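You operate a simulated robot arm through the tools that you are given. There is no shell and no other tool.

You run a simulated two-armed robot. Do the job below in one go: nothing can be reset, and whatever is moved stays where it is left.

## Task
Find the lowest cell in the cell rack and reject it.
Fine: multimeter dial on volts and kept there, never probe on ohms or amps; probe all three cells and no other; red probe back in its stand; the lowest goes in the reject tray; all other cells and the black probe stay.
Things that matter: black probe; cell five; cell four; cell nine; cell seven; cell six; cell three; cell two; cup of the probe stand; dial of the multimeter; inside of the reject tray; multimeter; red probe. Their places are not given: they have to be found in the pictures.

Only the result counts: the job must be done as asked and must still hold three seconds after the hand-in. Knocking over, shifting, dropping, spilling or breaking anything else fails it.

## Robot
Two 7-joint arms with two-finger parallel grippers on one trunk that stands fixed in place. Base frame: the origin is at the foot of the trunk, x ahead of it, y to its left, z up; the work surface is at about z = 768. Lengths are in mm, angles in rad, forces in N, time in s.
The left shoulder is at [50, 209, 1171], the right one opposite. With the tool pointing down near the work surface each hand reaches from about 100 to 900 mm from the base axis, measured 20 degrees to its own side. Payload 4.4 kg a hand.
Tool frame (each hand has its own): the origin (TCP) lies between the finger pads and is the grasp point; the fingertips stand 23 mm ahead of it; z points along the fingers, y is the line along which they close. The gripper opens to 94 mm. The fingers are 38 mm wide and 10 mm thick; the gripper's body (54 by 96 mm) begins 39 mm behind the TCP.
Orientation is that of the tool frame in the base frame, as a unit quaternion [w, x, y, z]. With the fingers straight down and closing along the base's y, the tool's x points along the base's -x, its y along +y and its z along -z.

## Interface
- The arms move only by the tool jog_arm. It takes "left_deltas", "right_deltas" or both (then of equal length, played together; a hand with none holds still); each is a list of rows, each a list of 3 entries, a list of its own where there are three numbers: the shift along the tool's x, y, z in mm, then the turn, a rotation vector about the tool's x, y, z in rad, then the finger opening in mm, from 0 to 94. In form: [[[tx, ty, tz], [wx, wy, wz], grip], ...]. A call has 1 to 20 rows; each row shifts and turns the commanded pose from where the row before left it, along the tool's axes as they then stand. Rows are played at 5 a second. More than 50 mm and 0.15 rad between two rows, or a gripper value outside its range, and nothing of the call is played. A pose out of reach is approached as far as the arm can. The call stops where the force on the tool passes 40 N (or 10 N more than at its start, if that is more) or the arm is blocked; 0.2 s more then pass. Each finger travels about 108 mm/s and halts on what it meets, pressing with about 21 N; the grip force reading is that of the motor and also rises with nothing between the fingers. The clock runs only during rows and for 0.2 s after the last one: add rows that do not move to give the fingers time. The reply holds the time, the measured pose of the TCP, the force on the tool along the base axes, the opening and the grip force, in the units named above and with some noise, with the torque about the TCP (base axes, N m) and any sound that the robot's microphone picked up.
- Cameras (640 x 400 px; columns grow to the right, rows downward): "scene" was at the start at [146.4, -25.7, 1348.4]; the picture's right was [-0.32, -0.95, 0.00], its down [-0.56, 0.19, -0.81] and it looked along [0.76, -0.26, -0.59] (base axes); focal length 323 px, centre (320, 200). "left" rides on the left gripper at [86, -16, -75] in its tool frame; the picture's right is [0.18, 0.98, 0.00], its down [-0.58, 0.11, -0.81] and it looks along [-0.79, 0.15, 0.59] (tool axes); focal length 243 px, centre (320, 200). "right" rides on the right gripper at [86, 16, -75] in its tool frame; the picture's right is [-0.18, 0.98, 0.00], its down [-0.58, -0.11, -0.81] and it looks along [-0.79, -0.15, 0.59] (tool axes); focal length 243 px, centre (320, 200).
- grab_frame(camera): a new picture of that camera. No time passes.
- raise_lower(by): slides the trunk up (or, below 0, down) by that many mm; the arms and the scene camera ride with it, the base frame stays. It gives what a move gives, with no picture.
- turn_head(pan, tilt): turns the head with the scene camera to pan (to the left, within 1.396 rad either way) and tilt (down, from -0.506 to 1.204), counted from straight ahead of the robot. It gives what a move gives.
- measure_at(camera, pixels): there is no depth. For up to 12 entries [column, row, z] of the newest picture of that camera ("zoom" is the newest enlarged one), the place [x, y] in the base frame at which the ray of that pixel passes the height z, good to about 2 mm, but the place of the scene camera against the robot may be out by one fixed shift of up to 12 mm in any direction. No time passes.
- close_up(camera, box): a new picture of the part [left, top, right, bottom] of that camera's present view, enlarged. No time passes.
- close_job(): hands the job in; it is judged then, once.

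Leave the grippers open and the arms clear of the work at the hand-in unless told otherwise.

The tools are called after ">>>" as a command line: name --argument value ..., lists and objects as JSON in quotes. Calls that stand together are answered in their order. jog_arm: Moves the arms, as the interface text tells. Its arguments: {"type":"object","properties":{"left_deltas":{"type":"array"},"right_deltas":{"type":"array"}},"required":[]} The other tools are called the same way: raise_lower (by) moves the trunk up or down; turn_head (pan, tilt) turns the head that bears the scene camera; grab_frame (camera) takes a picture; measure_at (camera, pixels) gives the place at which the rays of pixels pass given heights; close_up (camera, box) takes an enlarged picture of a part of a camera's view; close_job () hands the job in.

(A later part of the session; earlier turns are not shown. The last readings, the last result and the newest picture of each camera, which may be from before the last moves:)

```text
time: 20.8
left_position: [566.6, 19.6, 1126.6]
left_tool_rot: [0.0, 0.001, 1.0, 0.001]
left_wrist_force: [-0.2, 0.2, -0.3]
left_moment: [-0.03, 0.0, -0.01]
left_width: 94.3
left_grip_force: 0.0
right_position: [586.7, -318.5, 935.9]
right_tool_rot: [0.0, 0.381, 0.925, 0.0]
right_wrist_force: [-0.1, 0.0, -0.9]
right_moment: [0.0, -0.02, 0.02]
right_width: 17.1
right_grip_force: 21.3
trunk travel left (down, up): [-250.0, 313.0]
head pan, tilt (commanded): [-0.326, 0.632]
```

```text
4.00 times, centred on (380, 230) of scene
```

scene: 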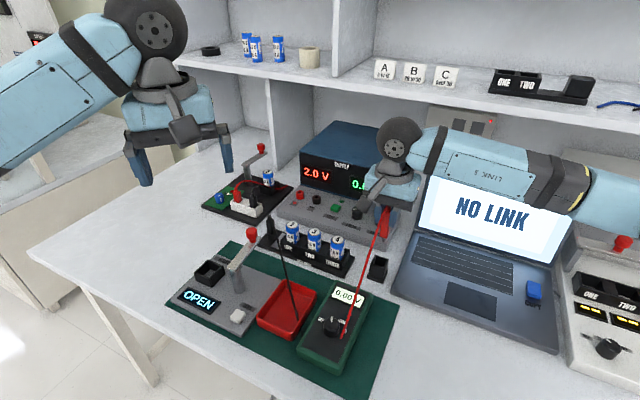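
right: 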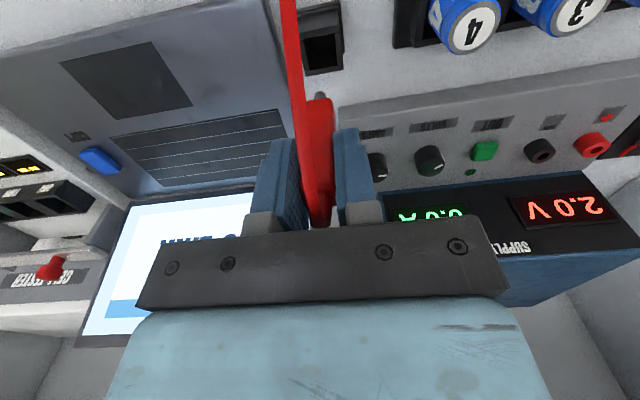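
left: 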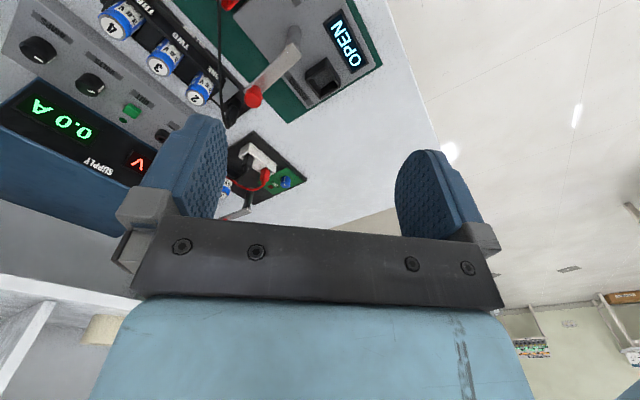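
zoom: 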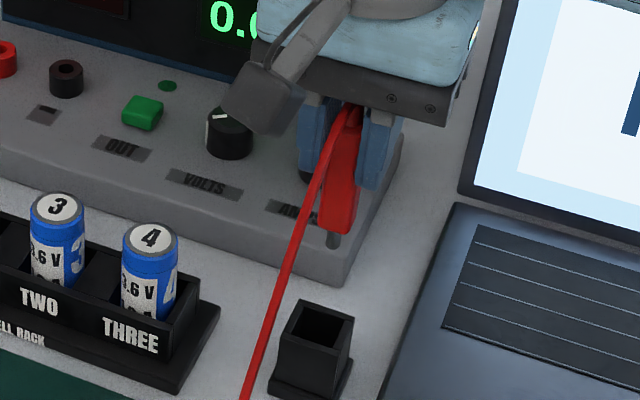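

The probe is out of the cup and its short metal tip shows at about (320,97) in the wrist picture. I'll enlarge it to work out the tip's place.

>>> close_up --camera "right" --box '[270, 70, 366, 130]'

>>> close_up --camera "scene" --box '[340, 190, 420, 240]'

>>> close_up --camera "right" --box '[280, 0, 440, 100]'

```text
6.67 times, centred on (318, 100) of right
```

zoom: 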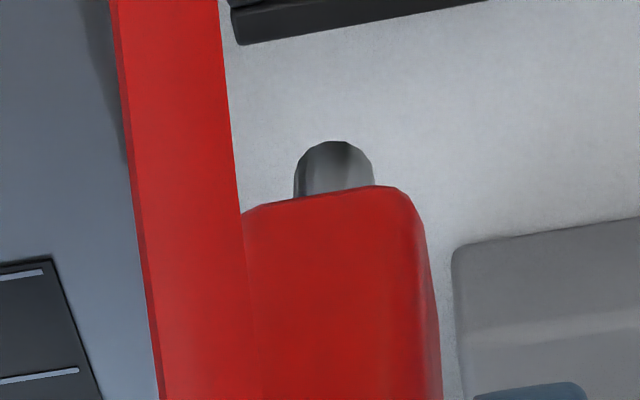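

```text
8.00 times, centred on (380, 215) of scene
```

zoom: 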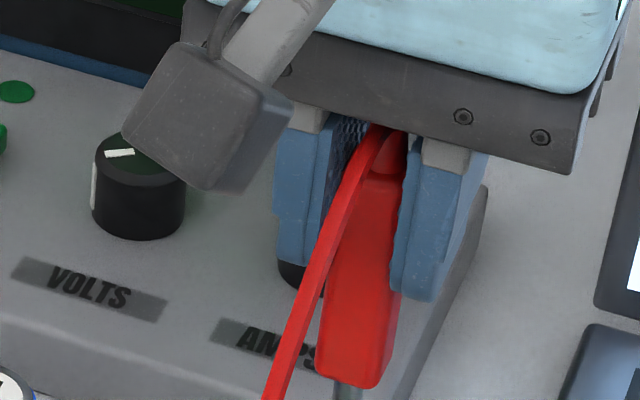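

```text
4.00 times, centred on (360, 50) of right
```

zoom: 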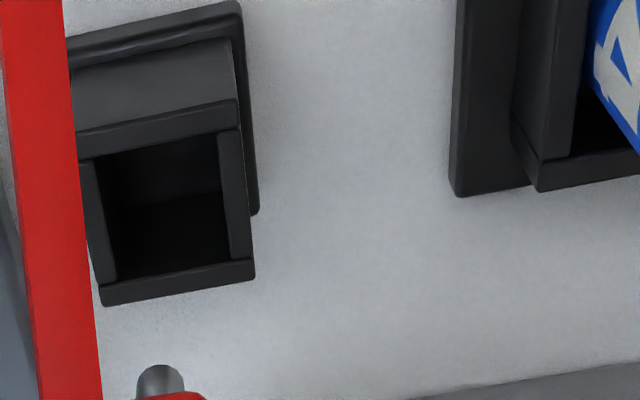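

I can see the tip end at about (320,92) and the empty cup beside it. I'll refresh a scene close-up of the tip and measure both rays at several heights to locate the tip.

>>> grab_frame --camera "right"

>>> measure_at --camera "right" --pixels '[[320.2, 92, 870], [320.2, 92, 860], [320.2, 92, 850], [322, 52, 797], [322, 52, 802], [470, 27, 833], [470, 27, 838], [583, 5, 833]]'

>>> close_up --camera "scene" --box '[344, 210, 424, 260]'

>>> measure_at --camera "scene" --pixels '[[383, 241.5, 870], [383, 241.5, 860], [383, 241.5, 850], [337.75, 239.25, 833], [314.25, 232.25, 833], [292, 224.25, 833]]'

```text
taken
```

right: 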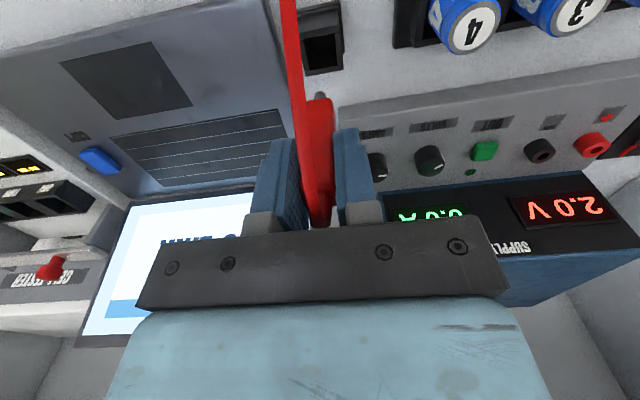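

```text
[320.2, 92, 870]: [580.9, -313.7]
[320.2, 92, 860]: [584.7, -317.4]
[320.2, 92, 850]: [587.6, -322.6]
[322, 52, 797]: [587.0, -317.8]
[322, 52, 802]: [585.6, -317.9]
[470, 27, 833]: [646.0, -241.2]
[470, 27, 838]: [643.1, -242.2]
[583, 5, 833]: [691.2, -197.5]
```

```text
8.00 times, centred on (384, 235) of scene
```

zoom: 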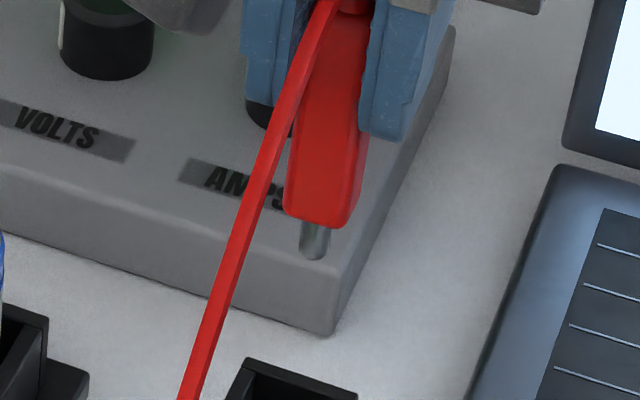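

```text
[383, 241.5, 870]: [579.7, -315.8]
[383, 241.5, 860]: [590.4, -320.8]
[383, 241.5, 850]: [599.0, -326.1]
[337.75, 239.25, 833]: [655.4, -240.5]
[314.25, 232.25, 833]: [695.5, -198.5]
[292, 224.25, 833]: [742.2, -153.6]
```

Both rays agree on the tip being about 71–74 mm below the TCP and about 4 mm toward the hand camera's side. I'll carry the probe sideways to hover over cell 4, near (648,-240), with the tip still about 28 mm above its top.

>>> jog_arm --right_deltas '[[[2.6, 32.7, 0], [0, 0, 0], 10], [[2.6, 32.7, 0], [0, 0, 0], 10], [[2.7, 32.8, 0], [0, 0, 0], 10], [[0, 0, 0], [0, 0, 0], 10]]'

>>> grab_frame --camera "right"

>>> close_up --camera "right" --box '[240, 0, 400, 100]'

>>> close_up --camera "scene" --box '[270, 180, 430, 280]'

>>> grab_frame --camera "scene"

```text
time: 21.8
left_position: [566.7, 19.6, 1127.2]
left_tool_rot: [0.0, -0.001, 1.0, -0.001]
left_wrist_force: [-0.8, -1.1, 1.6]
left_moment: [-0.01, 0.0, -0.01]
left_width: 93.7
left_grip_force: 0.1
right_position: [650.1, -241.9, 935.5]
right_tool_rot: [0.0, 0.381, 0.924, 0.0]
right_wrist_force: [0.6, -1.4, 0.2]
right_moment: [-0.01, 0.02, 0.01]
right_width: 17.3
right_grip_force: 20.7
trunk travel left (down, up): [-250.0, 313.0]
head pan, tilt (commanded): [-0.326, 0.632]
```

```text
taken
```

right: 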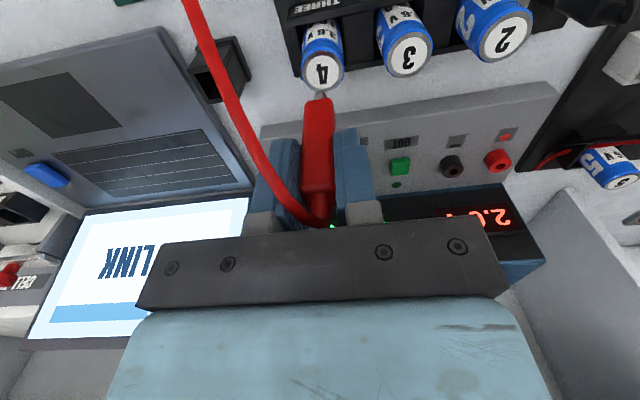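

```text
4.00 times, centred on (320, 50) of right
```

zoom: 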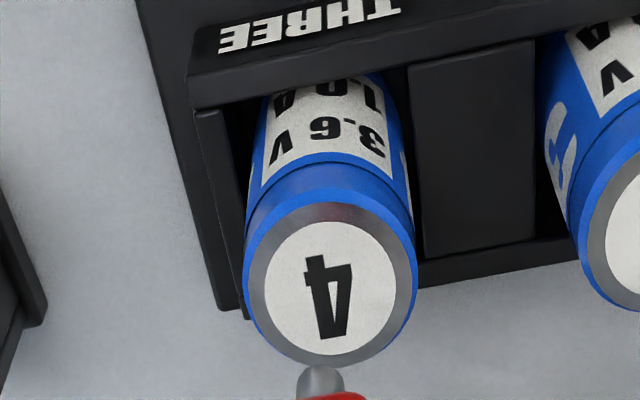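

```text
4.00 times, centred on (350, 230) of scene
```

zoom: 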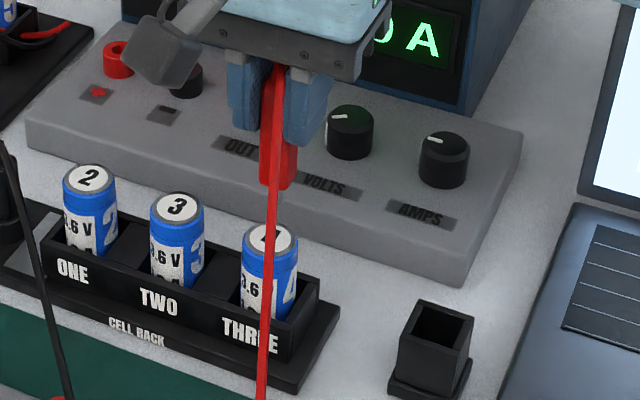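

```text
taken
```

scene: 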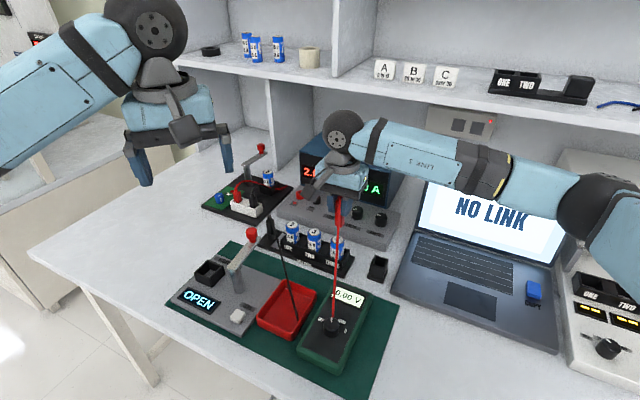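

The probe tip sits just in front of the disc of cell 4 in the wrist view, with the disc centre at about (323,71). I'll shift 2 mm along the fingers' line and lower 20 mm, then check before the last few millimetres.

>>> jog_arm --right_deltas '[[[0, 1.9, 10], [0, 0, 0], 10], [[0, 0, 10], [0, 0, 0], 10], [[0, 0, 0], [0, 0, 0], 10]]'

>>> close_up --camera "right" --box '[240, 30, 400, 130]'

>>> close_up --camera "scene" --box '[290, 190, 386, 250]'

>>> close_up --camera "scene" --box '[310, 270, 390, 320]'

```text
time: 22.6
left_position: [567.1, 19.9, 1126.6]
left_tool_rot: [0.0, 0.0, 1.0, 0.0]
left_wrist_force: [-0.7, 0.0, -0.6]
left_moment: [0.02, 0.0, 0.01]
left_width: 94.2
left_grip_force: 0.0
right_position: [651.4, -241.6, 914.7]
right_tool_rot: [0.0, 0.382, 0.924, 0.001]
right_wrist_force: [-0.5, -0.2, -0.2]
right_moment: [0.0, 0.02, 0.03]
right_width: 17.3
right_grip_force: 20.8
trunk travel left (down, up): [-250.0, 313.0]
head pan, tilt (commanded): [-0.326, 0.632]
```

```text
4.00 times, centred on (320, 80) of right
```

zoom: 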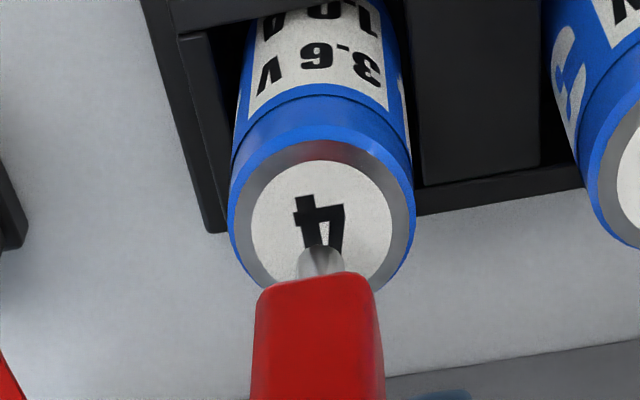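

```text
6.67 times, centred on (338, 220) of scene
```

zoom: 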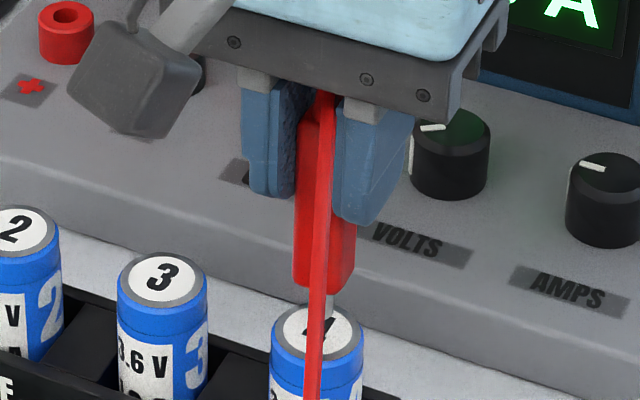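

```text
8.00 times, centred on (350, 295) of scene
```

zoom: 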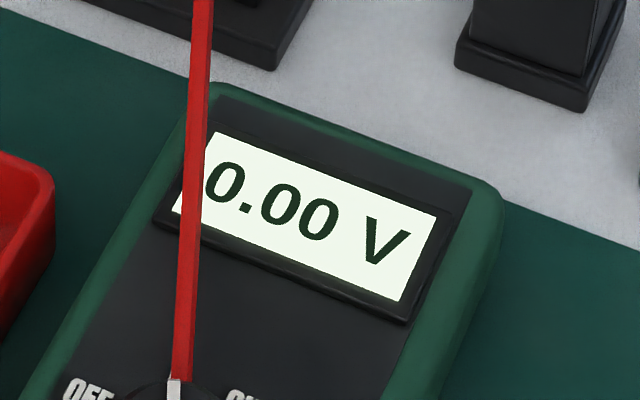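

The tip is closing in on the centre of cell 4's disc with about 8 mm left, and the display is clear to read at "0.00 V". I'll lower 5 mm in small rows and check.

>>> jog_arm --right_deltas '[[[0, 0, 2], [0, 0, 0], 10], [[0, 0, 2], [0, 0, 0], 10], [[0, 0, 1], [0, 0, 0], 10], [[0, 0, 0], [0, 0, 0], 10]]'

>>> close_up --camera "right" --box '[240, 30, 400, 130]'

>>> close_up --camera "scene" --box '[310, 270, 390, 320]'

```text
time: 23.6
left_position: [565.9, 19.4, 1126.3]
left_tool_rot: [0.0, 0.0, 1.0, 0.0]
left_wrist_force: [0.4, -0.8, -0.4]
left_moment: [-0.01, -0.02, 0.02]
left_width: 94.1
left_grip_force: 0.2
right_position: [650.6, -242.5, 911.3]
right_tool_rot: [-0.001, 0.381, 0.925, 0.0]
right_wrist_force: [-0.2, -0.3, -0.8]
right_moment: [0.04, 0.03, -0.02]
right_width: 17.1
right_grip_force: 20.9
trunk travel left (down, up): [-250.0, 313.0]
head pan, tilt (commanded): [-0.326, 0.632]
```

```text
4.00 times, centred on (320, 80) of right
```

zoom: 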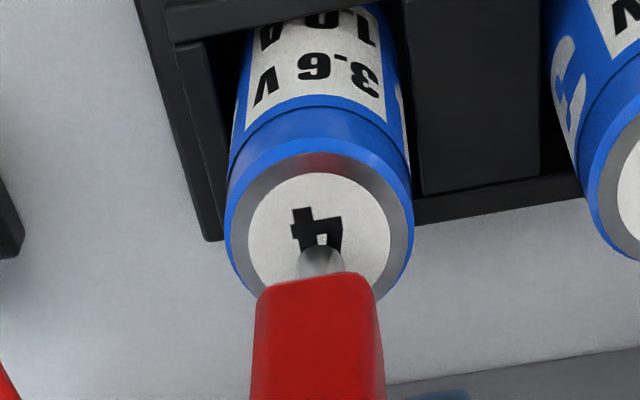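

```text
8.00 times, centred on (350, 295) of scene
```

zoom: 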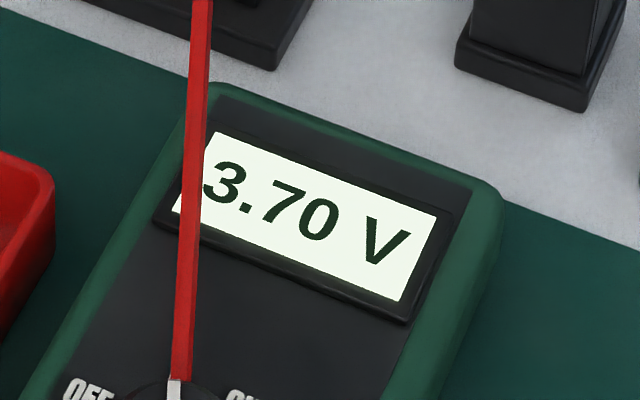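

The meter reads 3.70 V for cell 4 with almost no force. I'll hold still for a moment to see whether the reading is steady.

>>> jog_arm --right_deltas '[[[0, 0, 0.5], [0, 0, 0], 10], [[0, 0, 0], [0, 0, 0], 10], [[0, 0, 0], [0, 0, 0], 10], [[0, 0, 0], [0, 0, 0], 10], [[0, 0, 0], [0, 0, 0], 10]]'

>>> close_up --camera "scene" --box '[310, 270, 390, 320]'

>>> grab_frame --camera "scene"

```text
time: 24.8
left_position: [566.9, 20.5, 1126.6]
left_tool_rot: [0.0, 0.0, 1.0, 0.0]
left_wrist_force: [0.8, -0.6, 0.6]
left_moment: [0.0, -0.03, 0.02]
left_width: 94.1
left_grip_force: 0.1
right_position: [650.7, -240.6, 912.2]
right_tool_rot: [0.0, 0.381, 0.925, 0.0]
right_wrist_force: [0.2, 0.1, -1.4]
right_moment: [0.02, 0.01, -0.01]
right_width: 17.5
right_grip_force: 21.0
trunk travel left (down, up): [-250.0, 313.0]
head pan, tilt (commanded): [-0.326, 0.632]
```

```text
8.00 times, centred on (350, 295) of scene
```

zoom: 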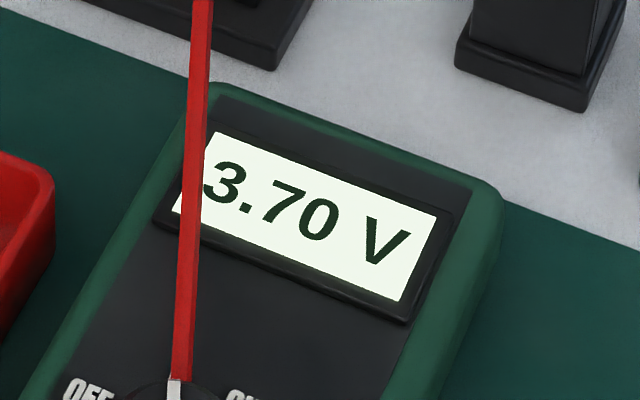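

```text
taken
```

scene: 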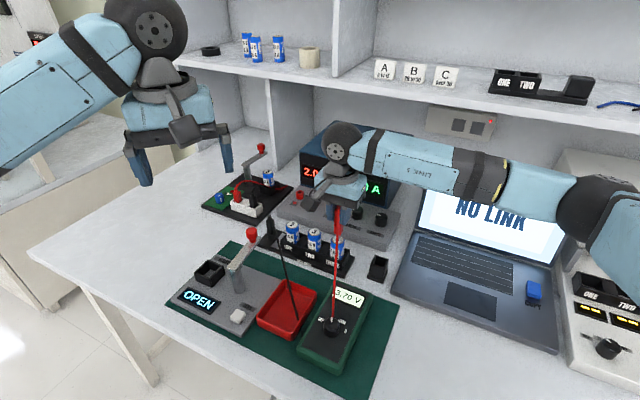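

Cell 4 reads a steady 3.70 V. I'll raise 25 mm and move about 61 mm along the rack to hover over cell 3.

>>> jog_arm --right_deltas '[[[0, 0, -10], [0, 0, 0], 10], [[0, 0, -15.5], [0, 0, 0], 10], [[-0.3, 30.5, 0], [0, 0, 0], 10], [[-0.3, 30.5, 0], [0, 0, 0], 10], [[0, 0, 0], [0, 0, 0], 10]]'

>>> close_up --camera "right" --box '[240, 20, 400, 120]'

>>> grab_frame --camera "scene"

```text
time: 26.0
left_position: [565.6, 20.1, 1125.9]
left_tool_rot: [0.0, -0.001, 1.0, -0.001]
left_wrist_force: [0.1, 0.3, 1.0]
left_moment: [0.02, 0.01, -0.01]
left_width: 94.0
left_grip_force: 0.1
right_position: [696.3, -197.7, 933.7]
right_tool_rot: [-0.001, 0.382, 0.924, -0.001]
right_wrist_force: [0.1, 0.5, -0.4]
right_moment: [0.01, 0.0, 0.01]
right_width: 17.2
right_grip_force: 21.2
trunk travel left (down, up): [-250.0, 313.0]
head pan, tilt (commanded): [-0.326, 0.632]
```

```text
4.00 times, centred on (320, 70) of right
```

zoom: 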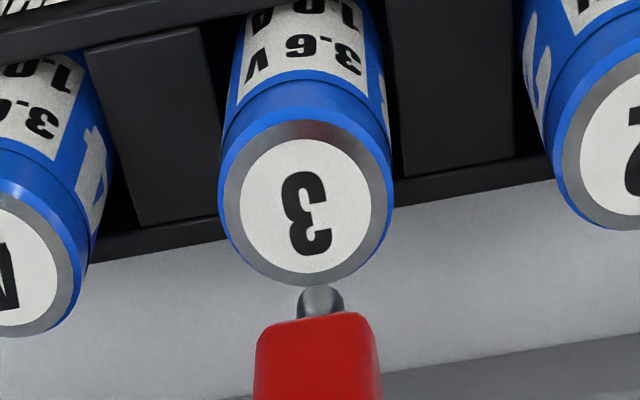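

```text
taken
```

scene: 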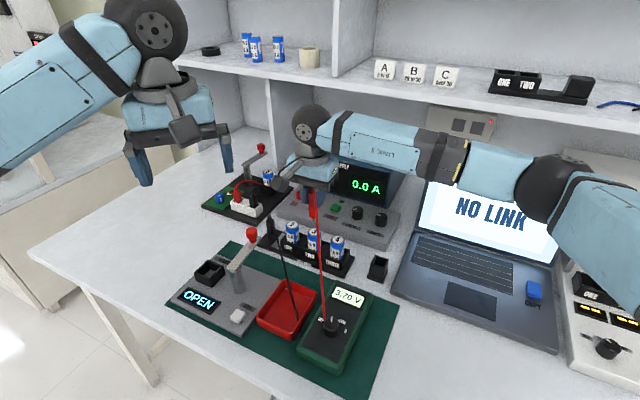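

Cell 3's disc centre is about 2.5 mm off along the finger line, at (306,205) in the close-up against the tip at 320. The display still holds 3.70. I'll correct that and lower the tip onto cell 3 as before.

>>> jog_arm --right_deltas '[[[0, -2.6, 10], [0, 0, 0], 10], [[0, 0, 8], [0, 0, 0], 10], [[0, 0, 2], [0, 0, 0], 10], [[0, 0, 2], [0, 0, 0], 10], [[0, 0, 2], [0, 0, 0], 10], [[0, 0, 1], [0, 0, 0], 10], [[0, 0, 0], [0, 0, 0], 10], [[0, 0, 0], [0, 0, 0], 10], [[0, 0, 0], [0, 0, 0], 10]]'

>>> close_up --camera "right" --box '[240, 30, 400, 130]'

>>> close_up --camera "scene" --box '[310, 270, 390, 320]'

```text
time: 28.0
left_position: [565.2, 20.2, 1126.0]
left_tool_rot: [0.0, -0.001, 1.0, 0.0]
left_wrist_force: [-0.7, -0.7, 0.3]
left_moment: [-0.01, -0.03, -0.01]
left_width: 94.2
left_grip_force: 0.0
right_position: [693.9, -200.6, 911.8]
right_tool_rot: [0.0, 0.381, 0.925, 0.0]
right_wrist_force: [-0.2, 0.3, 0.8]
right_moment: [0.01, -0.01, -0.02]
right_width: 17.4
right_grip_force: 21.3
trunk travel left (down, up): [-250.0, 313.0]
head pan, tilt (commanded): [-0.326, 0.632]
```

```text
4.00 times, centred on (320, 80) of right
```

zoom: 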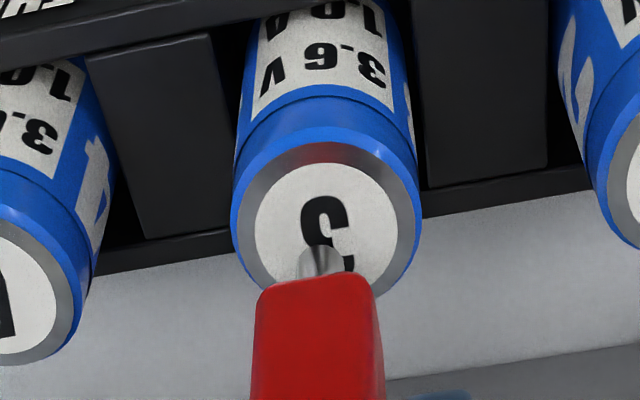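

```text
8.00 times, centred on (350, 295) of scene
```

zoom: 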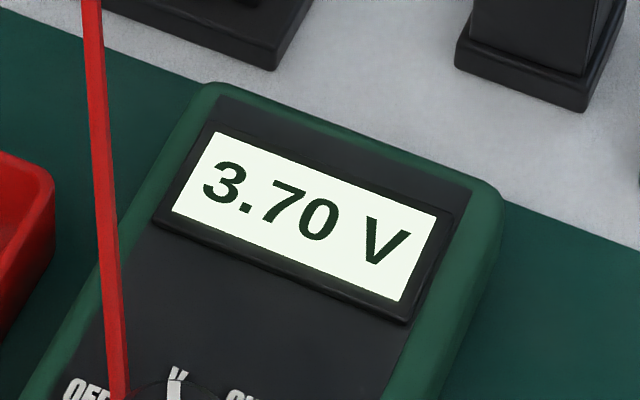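

The display still holds 3.70 V, so the tip is probably not quite on cell 3 yet. I'll lower 1.5 mm more and check.

>>> jog_arm --right_deltas '[[[0, 1, 0.5], [0, 0, 0], 10], [[0, 0, 1], [0, 0, 0], 10], [[0, 0, 0], [0, 0, 0], 10], [[0, 0, 0], [0, 0, 0], 10]]'

>>> close_up --camera "right" --box '[240, 30, 400, 130]'

>>> close_up --camera "scene" --box '[310, 270, 390, 320]'

```text
time: 29.0
left_position: [566.9, 19.3, 1126.8]
left_tool_rot: [0.0, 0.0, 1.0, 0.0]
left_wrist_force: [1.1, -0.3, 0.8]
left_moment: [0.03, 0.0, 0.01]
left_width: 94.0
left_grip_force: 0.0
right_position: [693.2, -199.3, 911.0]
right_tool_rot: [-0.001, 0.381, 0.925, 0.0]
right_wrist_force: [-0.7, -0.1, -0.5]
right_moment: [0.01, 0.0, -0.04]
right_width: 17.4
right_grip_force: 20.4
trunk travel left (down, up): [-250.0, 313.0]
head pan, tilt (commanded): [-0.326, 0.632]
```

```text
4.00 times, centred on (320, 80) of right
```

zoom: 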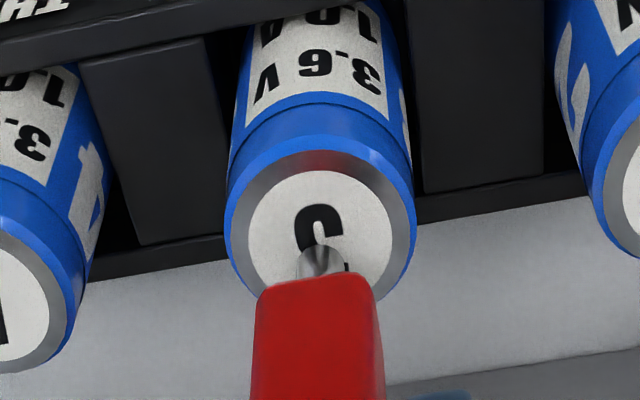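

```text
8.00 times, centred on (350, 295) of scene
```

zoom: 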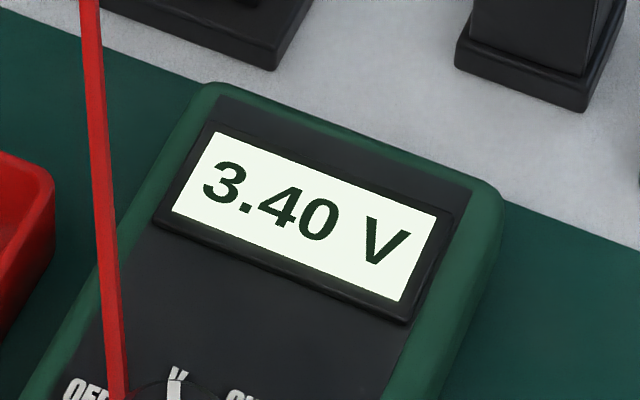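

Cell 3 reads 3.40 V. I'll raise back up and move 59.5 mm on to hover over cell 2.

>>> jog_arm --right_deltas '[[[0, 0, -10], [0, 0, 0], 10], [[0, 0, -16.5], [0, 0, 0], 10], [[-0.3, 29.7, 0], [0, 0, 0], 10], [[-0.3, 29.8, 0], [0, 0, 0], 10], [[0, 0, 0], [0, 0, 0], 10]]'

>>> close_up --camera "right" --box '[240, 20, 400, 120]'

>>> grab_frame --camera "right"

>>> grab_frame --camera "scene"

```text
time: 30.2
left_position: [566.8, 20.1, 1126.8]
left_tool_rot: [0.001, 0.0, 1.0, 0.001]
left_wrist_force: [-1.0, -1.7, -0.7]
left_moment: [0.03, 0.0, 0.04]
left_width: 93.8
left_grip_force: 0.1
right_position: [735.7, -157.6, 935.5]
right_tool_rot: [0.0, 0.38, 0.925, 0.0]
right_wrist_force: [-0.6, -0.1, -0.2]
right_moment: [0.02, -0.04, -0.01]
right_width: 17.4
right_grip_force: 21.1
trunk travel left (down, up): [-250.0, 313.0]
head pan, tilt (commanded): [-0.326, 0.632]
```

```text
4.00 times, centred on (320, 70) of right
```

zoom: 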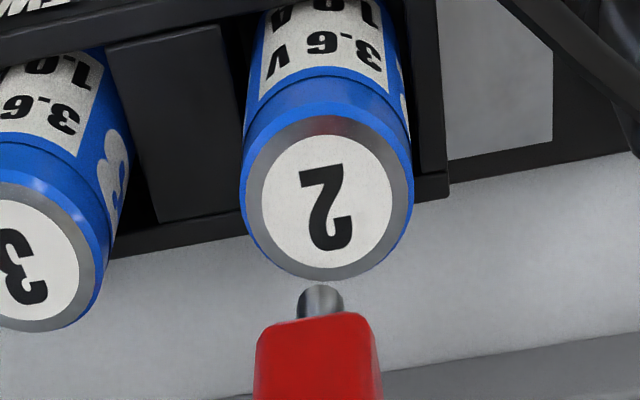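

```text
taken
```

right: 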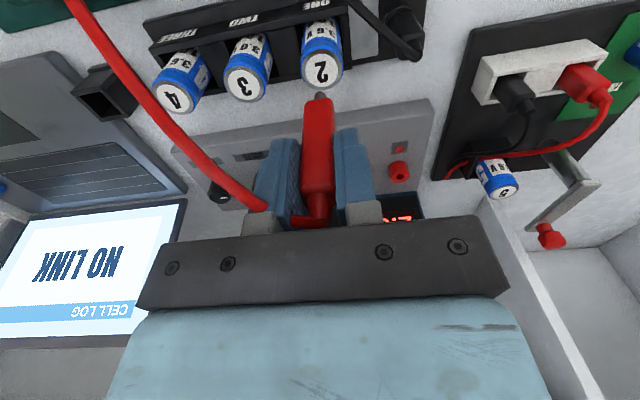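

```text
taken
```

scene: 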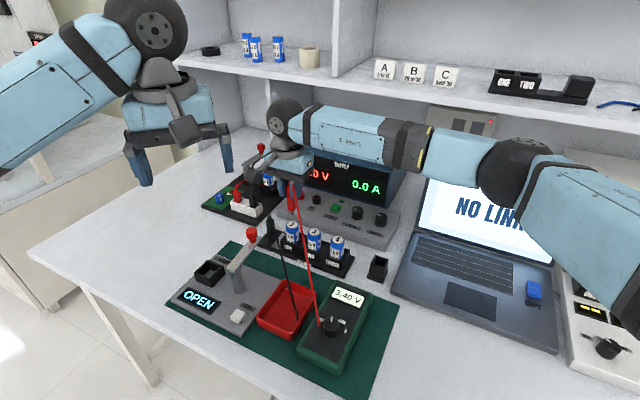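

Cell 2's disc centre is at (328,200) in the close-up, about 1.5 mm off. I'll correct this and lower by the same 26.5 mm.

>>> jog_arm --right_deltas '[[[0.8, 1.5, 10], [0, 0, 0], 10], [[0, 0, 8], [0, 0, 0], 10], [[0, 0, 2], [0, 0, 0], 10], [[0, 0, 2], [0, 0, 0], 10], [[0, 0, 2], [0, 0, 0], 10], [[0, 0, 1.5], [0, 0, 0], 10], [[0, 0, 1], [0, 0, 0], 10], [[0, 0, 0], [0, 0, 0], 10], [[0, 0, 0], [0, 0, 0], 10]]'

>>> close_up --camera "right" --box '[240, 30, 400, 130]'

>>> close_up --camera "scene" --box '[310, 270, 390, 320]'

```text
time: 32.2
left_position: [566.7, 20.7, 1125.7]
left_tool_rot: [0.0, 0.001, 1.0, 0.0]
left_wrist_force: [0.6, 0.4, 0.5]
left_moment: [0.01, 0.04, -0.01]
left_width: 94.1
left_grip_force: 0.1
right_position: [736.0, -156.5, 910.8]
right_tool_rot: [0.001, 0.381, 0.925, 0.0]
right_wrist_force: [-0.3, 0.0, -0.6]
right_moment: [-0.03, 0.02, 0.01]
right_width: 17.2
right_grip_force: 21.0
trunk travel left (down, up): [-250.0, 313.0]
head pan, tilt (commanded): [-0.326, 0.632]
```

```text
4.00 times, centred on (320, 80) of right
```

zoom: 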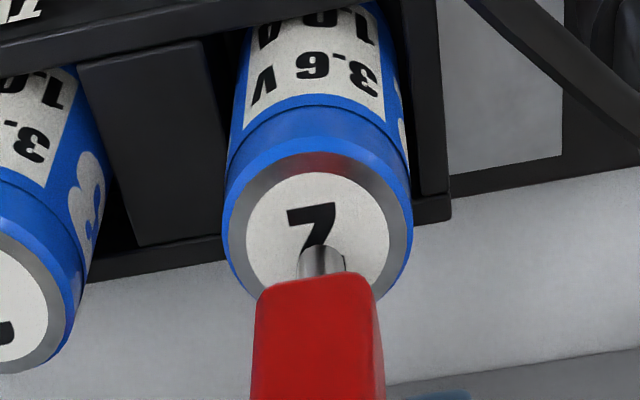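

```text
8.00 times, centred on (350, 295) of scene
```

zoom: 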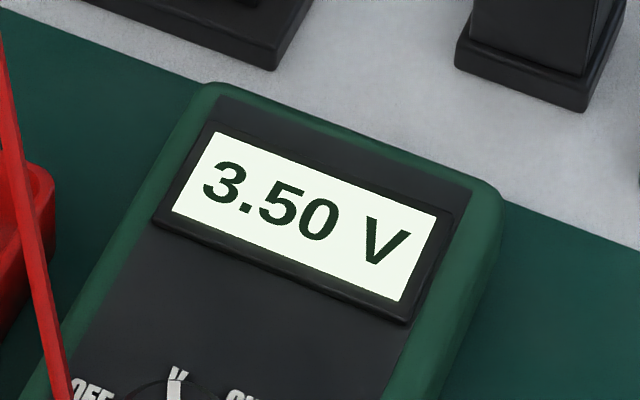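

Cell 2 reads 3.50 V, so the lowest is cell 3 at 3.40 V (cell 4 reads 3.70 V). Now I'll raise the probe and carry it back exactly the way it came, above its stand.

>>> jog_arm --right_deltas '[[[0, 0, -10], [0, 0, 0], 10], [[0, 0, -20], [0, 0, 0], 10], [[-1.25, -36.75, 0], [0, 0, 0], 10], [[-1.25, -36.75, 0], [0, 0, 0], 10], [[-1.25, -36.75, 0], [0, 0, 0], 10], [[-1.25, -36.75, 0], [0, 0, 0], 10], [[-1.25, -36.75, 0], [0, 0, 0], 10], [[-1.25, -36.75, 0], [0, 0, 0], 10], [[0, 0, 0], [0, 0, 0], 10]]'

>>> close_up --camera "right" --box '[240, 20, 400, 120]'

>>> grab_frame --camera "right"

>>> grab_frame --camera "scene"

```text
time: 34.2
left_position: [566.7, 19.5, 1125.6]
left_tool_rot: [-0.001, 0.0, 1.0, 0.001]
left_wrist_force: [-0.3, -0.4, -0.8]
left_moment: [-0.03, -0.01, 0.01]
left_width: 93.9
left_grip_force: 0.0
right_position: [587.0, -318.1, 939.9]
right_tool_rot: [0.0, 0.381, 0.925, 0.0]
right_wrist_force: [-0.6, -0.5, 0.4]
right_moment: [0.0, -0.03, -0.03]
right_width: 17.3
right_grip_force: 20.7
trunk travel left (down, up): [-250.0, 313.0]
head pan, tilt (commanded): [-0.326, 0.632]
```

```text
4.00 times, centred on (320, 70) of right
```

zoom: 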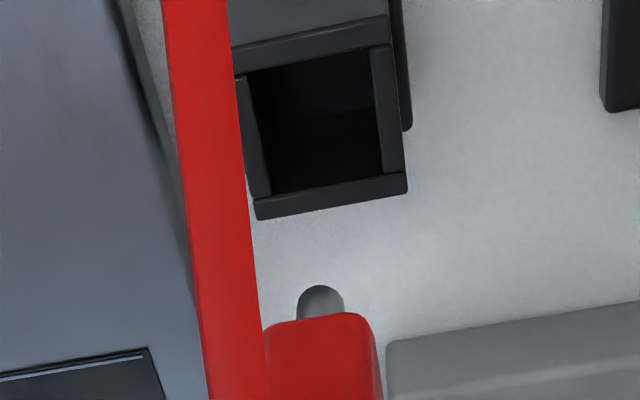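

```text
taken
```

right: 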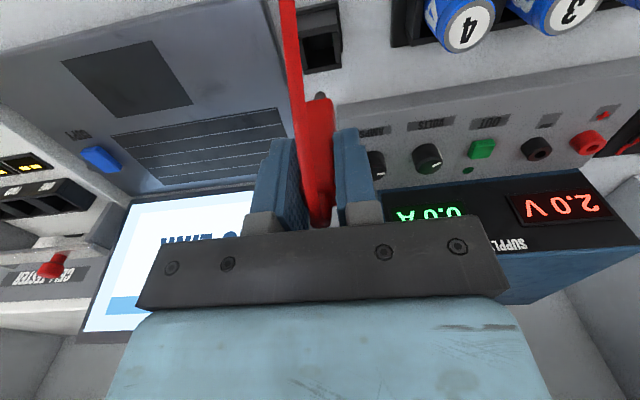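

```text
taken
```

scene: 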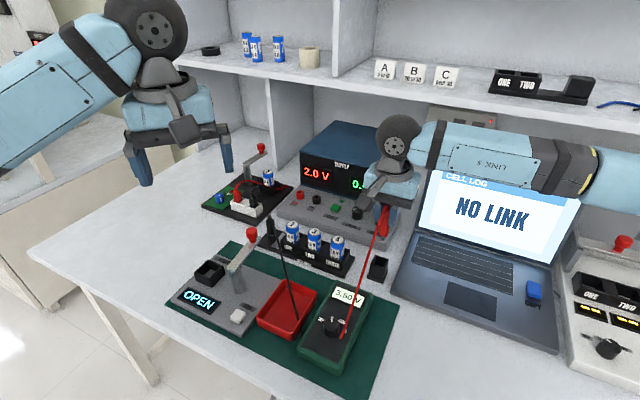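

The hand is back over the stand, with the cup opening centred at about (320.5,52) directly under the tip's path. I'll lower the probe into the cup, slowing at the end.

>>> jog_arm --right_deltas '[[[0, 0, 20], [0, 0, 0], 10], [[0, 0, 20], [0, 0, 0], 10], [[0, 0, 15], [0, 0, 0], 10], [[0, 0, 15], [0, 0, 0], 10], [[0, 0, 10], [0, 0, 0], 10], [[0, 0, 10], [0, 0, 0], 10], [[0, 0, 6], [0, 0, 0], 10], [[0, 0, 4], [0, 0, 0], 10], [[0, 0, 0], [0, 0, 0], 10]]'

>>> grab_frame --camera "right"

>>> close_up --camera "scene" --box '[330, 210, 426, 290]'

```text
time: 36.2
left_position: [565.5, 19.4, 1126.9]
left_tool_rot: [0.0, 0.0, 1.0, 0.0]
left_wrist_force: [-0.6, 0.2, -0.2]
left_moment: [-0.03, -0.01, 0.03]
left_width: 94.1
left_grip_force: 0.0
right_position: [585.6, -317.8, 841.7]
right_tool_rot: [0.001, 0.381, 0.924, 0.0]
right_wrist_force: [0.4, -0.4, 0.1]
right_moment: [0.02, -0.01, -0.02]
right_width: 17.4
right_grip_force: 21.3
trunk travel left (down, up): [-250.0, 313.0]
head pan, tilt (commanded): [-0.326, 0.632]
```

```text
taken
```

right: 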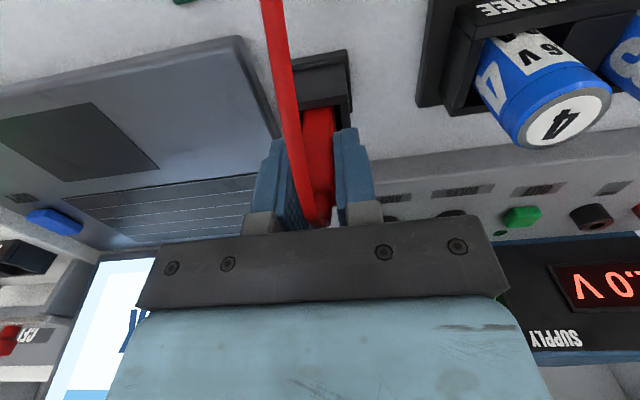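

```text
5.00 times, centred on (378, 250) of scene
```

zoom: 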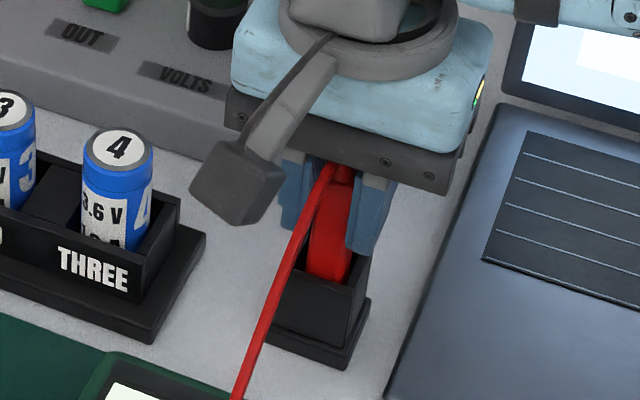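

The probe is back in the cup with about 3.5 mm left to its original depth and no force. I'll lower 3 mm more in 1 mm steps.

>>> jog_arm --right_deltas '[[[0, 0, 1], [0, 0, 0], 10], [[0, 0, 1], [0, 0, 0], 10], [[0, 0, 1], [0, 0, 0], 10], [[0, 0, 0], [0, 0, 0], 10]]'

```text
time: 37.2
left_position: [565.4, 20.3, 1126.9]
left_tool_rot: [0.001, 0.0, 1.0, 0.001]
left_wrist_force: [0.3, 0.4, 0.1]
left_moment: [0.0, -0.01, 0.0]
left_width: 94.1
left_grip_force: 0.0
right_position: [585.8, -318.2, 837.5]
right_tool_rot: [0.0, 0.381, 0.925, 0.0]
right_wrist_force: [0.7, 0.1, 3.2]
right_moment: [0.0, -0.07, -0.02]
right_width: 17.3
right_grip_force: 20.9
trunk travel left (down, up): [-250.0, 313.0]
head pan, tilt (commanded): [-0.326, 0.632]
```

A light upward push of 3 N shows the probe is standing on the cup's bottom. I'll open the fingers slowly.

>>> jog_arm --right_deltas '[[[0, 0, 0], [0, 0, 0], 18], [[0, 0, 0], [0, 0, 0], 22], [[0, 0, 0], [0, 0, 0], 30], [[0, 0, 0], [0, 0, 0], 45], [[0, 0, 0], [0, 0, 0], 60], [[0, 0, 0], [0, 0, 0], 60]]'

>>> grab_frame --camera "right"

>>> close_up --camera "scene" --box '[330, 210, 426, 290]'

```text
time: 38.6
left_position: [567.6, 20.6, 1127.2]
left_tool_rot: [0.0, -0.001, 1.0, 0.001]
left_wrist_force: [0.9, 0.5, 0.4]
left_moment: [-0.02, -0.02, 0.0]
left_width: 94.0
left_grip_force: 0.1
right_position: [588.2, -318.6, 837.5]
right_tool_rot: [0.001, 0.381, 0.925, 0.0]
right_wrist_force: [-0.5, 0.0, -0.4]
right_moment: [-0.03, 0.01, -0.04]
right_width: 60.0
right_grip_force: 0.1
trunk travel left (down, up): [-250.0, 313.0]
head pan, tilt (commanded): [-0.326, 0.632]
```

```text
taken
```

right: 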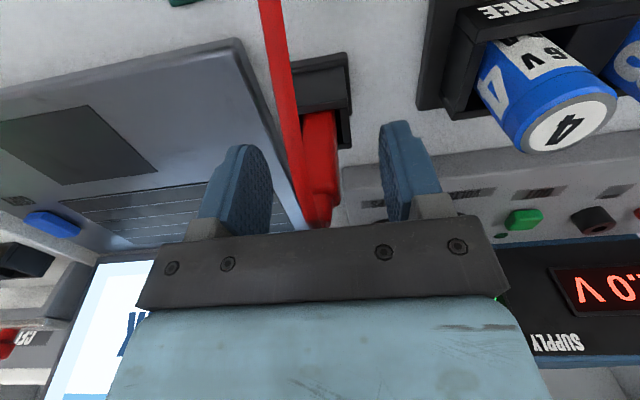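

```text
5.00 times, centred on (378, 250) of scene
```

zoom: 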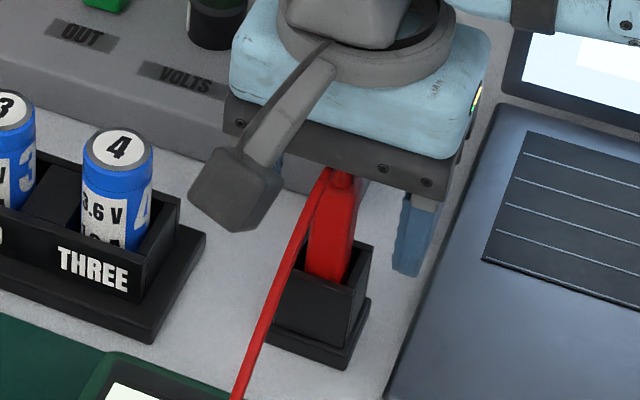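

The red probe stands in its stand by itself, just as before. I'll rise straight up about 100 mm, clear of the probe, and look.

>>> jog_arm --right_deltas '[[[0, 0, -15], [0, 0, 0], 60], [[0, 0, -25], [0, 0, 0], 60], [[0, 0, -30], [0, 0, 0], 60], [[0, 0, -40], [0, 0, 0], 60], [[0, 0, 0], [0, 0, 0], 60]]'

>>> grab_frame --camera "right"

>>> grab_frame --camera "scene"

>>> close_up --camera "scene" --box '[240, 200, 400, 300]'

```text
time: 39.8
left_position: [566.6, 18.0, 1127.3]
left_tool_rot: [0.0, 0.0, 1.0, 0.0]
left_wrist_force: [0.5, 0.3, -0.6]
left_moment: [-0.01, -0.02, 0.03]
left_width: 93.7
left_grip_force: 0.2
right_position: [586.4, -317.4, 947.4]
right_tool_rot: [0.0, 0.381, 0.925, 0.0]
right_wrist_force: [0.0, 0.4, -1.6]
right_moment: [0.02, -0.04, 0.0]
right_width: 60.0
right_grip_force: 0.0
trunk travel left (down, up): [-250.0, 313.0]
head pan, tilt (commanded): [-0.326, 0.632]
```

```text
taken
```

right: 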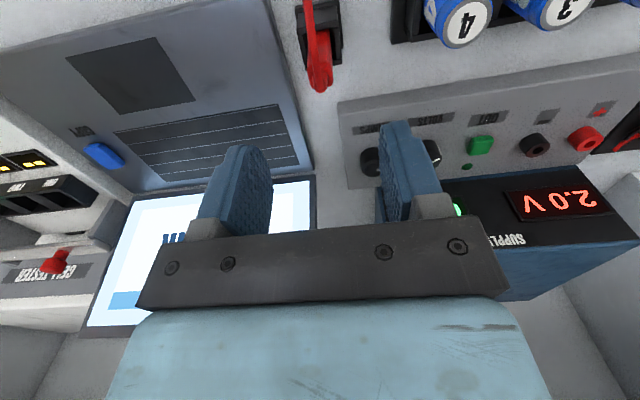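

```text
taken
```

scene: 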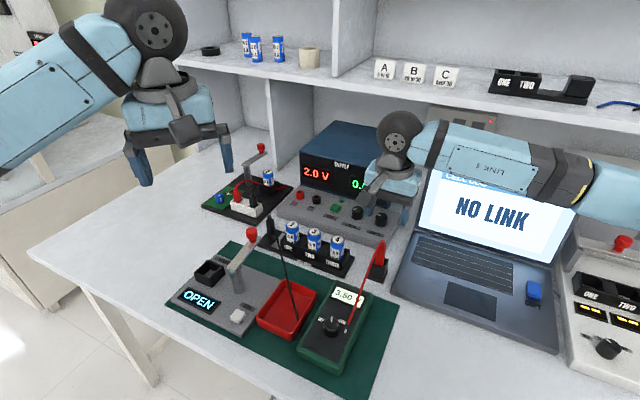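

```text
4.00 times, centred on (320, 250) of scene
```

zoom: 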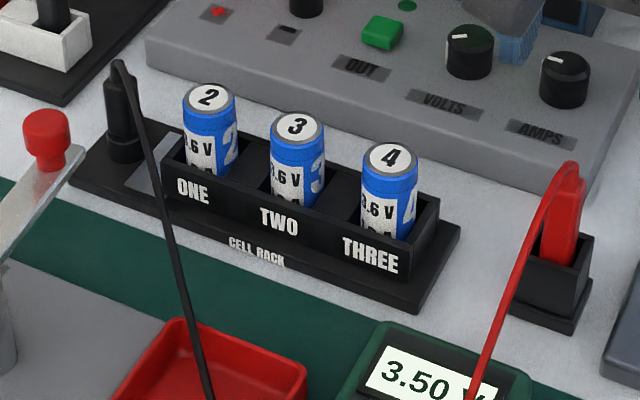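

The red probe is back, the display shows 3.50 V, and the cells are in place. Before picking up cell 3 (3.40 V) I want the left hand out of the way, and a good look at the tray and at the black lead crossing it. I'll move the left hand 160 mm to the left, and lift the right hand and move it over toward the tray.

>>> jog_arm --left_deltas '[[[0, 40, 0], [0, 0, 0], 94], [[0, 40, 0], [0, 0, 0], 94], [[0, 40, 0], [0, 0, 0], 94], [[0, 40, 0], [0, 0, 0], 94], [[0, 0, 0], [0, 0, 0], 94]]'

>>> jog_arm --right_deltas '[[[0, 0, -40], [0, 0, 0], 60], [[30, 10, -10], [0, 0, 0], 60], [[38, 20, 0], [0, 0, 0], 60], [[38, 20, 0], [0, 0, 0], 60], [[38, 20, 0], [0, 0, 0], 60], [[38, 20, 0], [0, 0, 0], 60], [[0, 0, 0], [0, 0, 0], 60]]'

>>> grab_frame --camera "right"

>>> grab_frame --camera "scene"

```text
time: 41.0
left_position: [565.3, 179.4, 1128.8]
left_tool_rot: [-0.001, 0.0, 1.0, 0.0]
left_wrist_force: [-0.1, -0.3, -0.6]
left_moment: [0.0, 0.0, 0.0]
left_width: 94.1
left_grip_force: 0.0
right_position: [586.4, -318.1, 945.8]
right_tool_rot: [0.0, 0.381, 0.925, 0.0]
right_wrist_force: [0.0, 0.2, -0.3]
right_moment: [0.0, 0.02, 0.04]
right_width: 60.2
right_grip_force: 0.2
trunk travel left (down, up): [-250.0, 313.0]
head pan, tilt (commanded): [-0.326, 0.632]
```

```text
time: 42.6
left_position: [565.3, 177.0, 1129.0]
left_tool_rot: [0.0, 0.0, 1.0, 0.0]
left_wrist_force: [-0.2, 0.1, -0.2]
left_moment: [0.03, 0.02, -0.02]
left_width: 93.9
left_grip_force: 0.1
right_position: [519.6, -124.1, 1000.6]
right_tool_rot: [0.0, 0.381, 0.925, 0.0]
right_wrist_force: [0.7, -1.0, -0.1]
right_moment: [0.0, 0.01, 0.01]
right_width: 60.2
right_grip_force: 0.1
trunk travel left (down, up): [-250.0, 313.0]
head pan, tilt (commanded): [-0.326, 0.632]
```

```text
taken
```

right: 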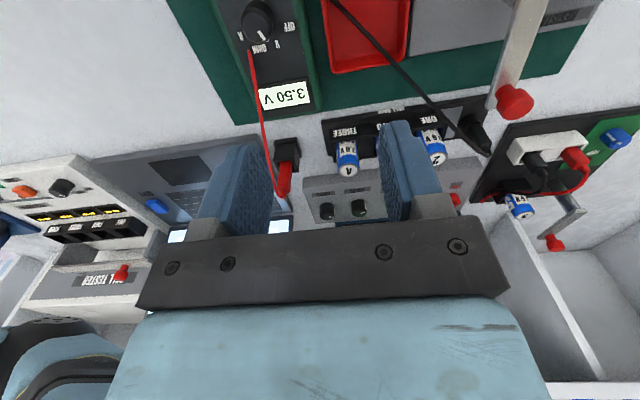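

```text
taken
```

scene: 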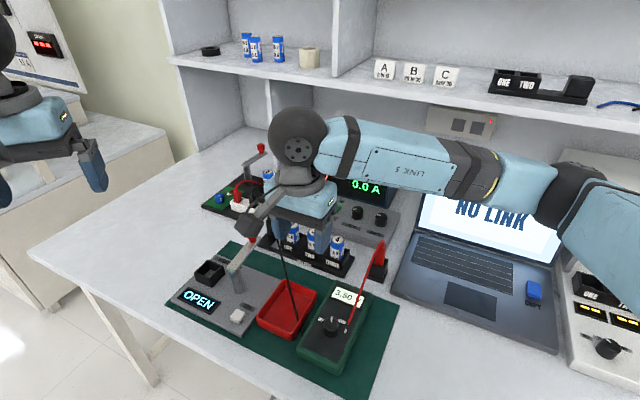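

The tray shows at the top, about (365,30), with the black lead crossing over its corner. I'll back the hand off 80 mm to bring the tray into view.

>>> jog_arm --right_deltas '[[[40, 0, 0], [0, 0, 0], 60], [[40, 0, 0], [0, 0, 0], 60], [[0, 0, 0], [0, 0, 0], 60]]'

>>> grab_frame --camera "right"

>>> close_up --camera "right" --box '[290, 0, 530, 150]'

>>> measure_at --camera "zoom" --pixels '[[320, 200, 771]]'

```text
time: 43.4
left_position: [565.4, 179.0, 1130.0]
left_tool_rot: [0.001, 0.0, 1.0, 0.0]
left_wrist_force: [1.0, -0.2, 1.0]
left_moment: [-0.03, 0.01, 0.02]
left_width: 94.0
left_grip_force: 0.0
right_position: [461.5, -68.2, 999.5]
right_tool_rot: [0.0, 0.381, 0.924, 0.0]
right_wrist_force: [0.0, 0.8, 0.9]
right_moment: [-0.02, 0.02, 0.04]
right_width: 60.2
right_grip_force: 0.0
trunk travel left (down, up): [-250.0, 313.0]
head pan, tilt (commanded): [-0.326, 0.632]
```

```text
taken
```

right: 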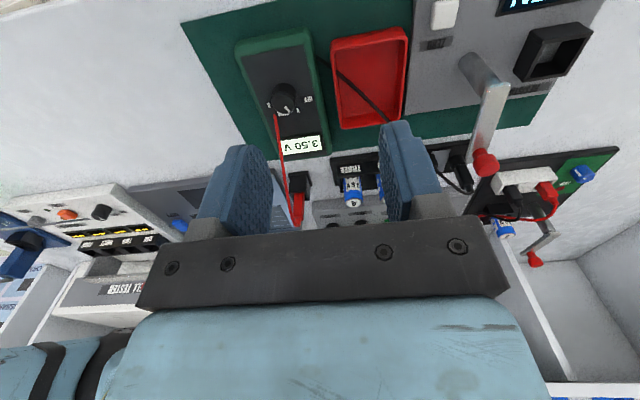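

```text
2.67 times, centred on (410, 75) of right
```

zoom: 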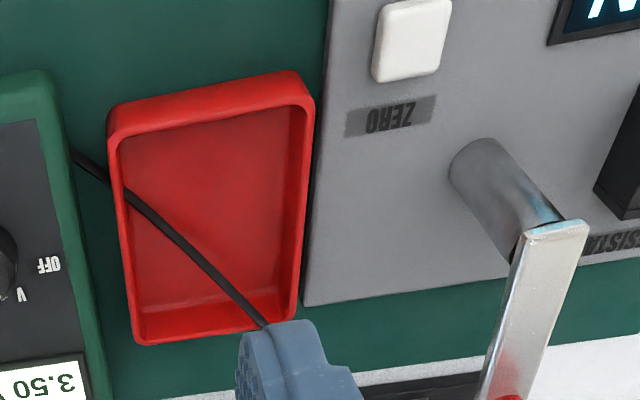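

```text
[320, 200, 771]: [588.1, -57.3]
```

I can see the whole tray now, with the black lead crossing it diagonally from the meter side toward the black probe. I'll measure the tray's rim corners and floor, and points on the lead.

>>> close_up --camera "right" --box '[290, 0, 530, 150]'

>>> measure_at --camera "zoom" --pixels '[[110, 115, 795], [300, 78, 795], [298, 330, 795], [135, 343, 795], [135, 150, 772], [290, 112, 772], [140, 310, 772], [285, 290, 772], [75, 155, 785], [125, 190, 795], [200, 260, 815], [262, 322, 830]]'

>>> measure_at --camera "scene" --pixels '[[280.8, 282.2, 795], [316.1, 294.1, 795], [290.6, 333.2, 795], [257.9, 316.2, 795], [275, 217, 850], [296, 321, 795]]'

```text
2.67 times, centred on (410, 75) of right
```

zoom: 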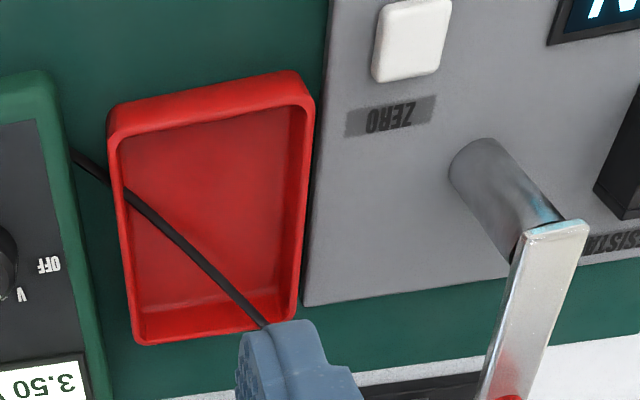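

```text
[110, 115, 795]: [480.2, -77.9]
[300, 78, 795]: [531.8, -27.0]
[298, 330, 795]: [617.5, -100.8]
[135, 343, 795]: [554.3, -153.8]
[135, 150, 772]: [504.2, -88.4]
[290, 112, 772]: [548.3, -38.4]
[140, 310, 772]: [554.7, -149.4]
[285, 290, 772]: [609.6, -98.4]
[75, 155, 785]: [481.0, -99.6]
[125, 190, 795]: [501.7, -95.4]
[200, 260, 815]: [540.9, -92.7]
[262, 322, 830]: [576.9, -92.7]
```

```text
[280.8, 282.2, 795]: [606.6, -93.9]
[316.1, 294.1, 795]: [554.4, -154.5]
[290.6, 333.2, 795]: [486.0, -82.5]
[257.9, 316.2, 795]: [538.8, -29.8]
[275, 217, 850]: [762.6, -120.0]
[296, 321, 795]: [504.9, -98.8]
```

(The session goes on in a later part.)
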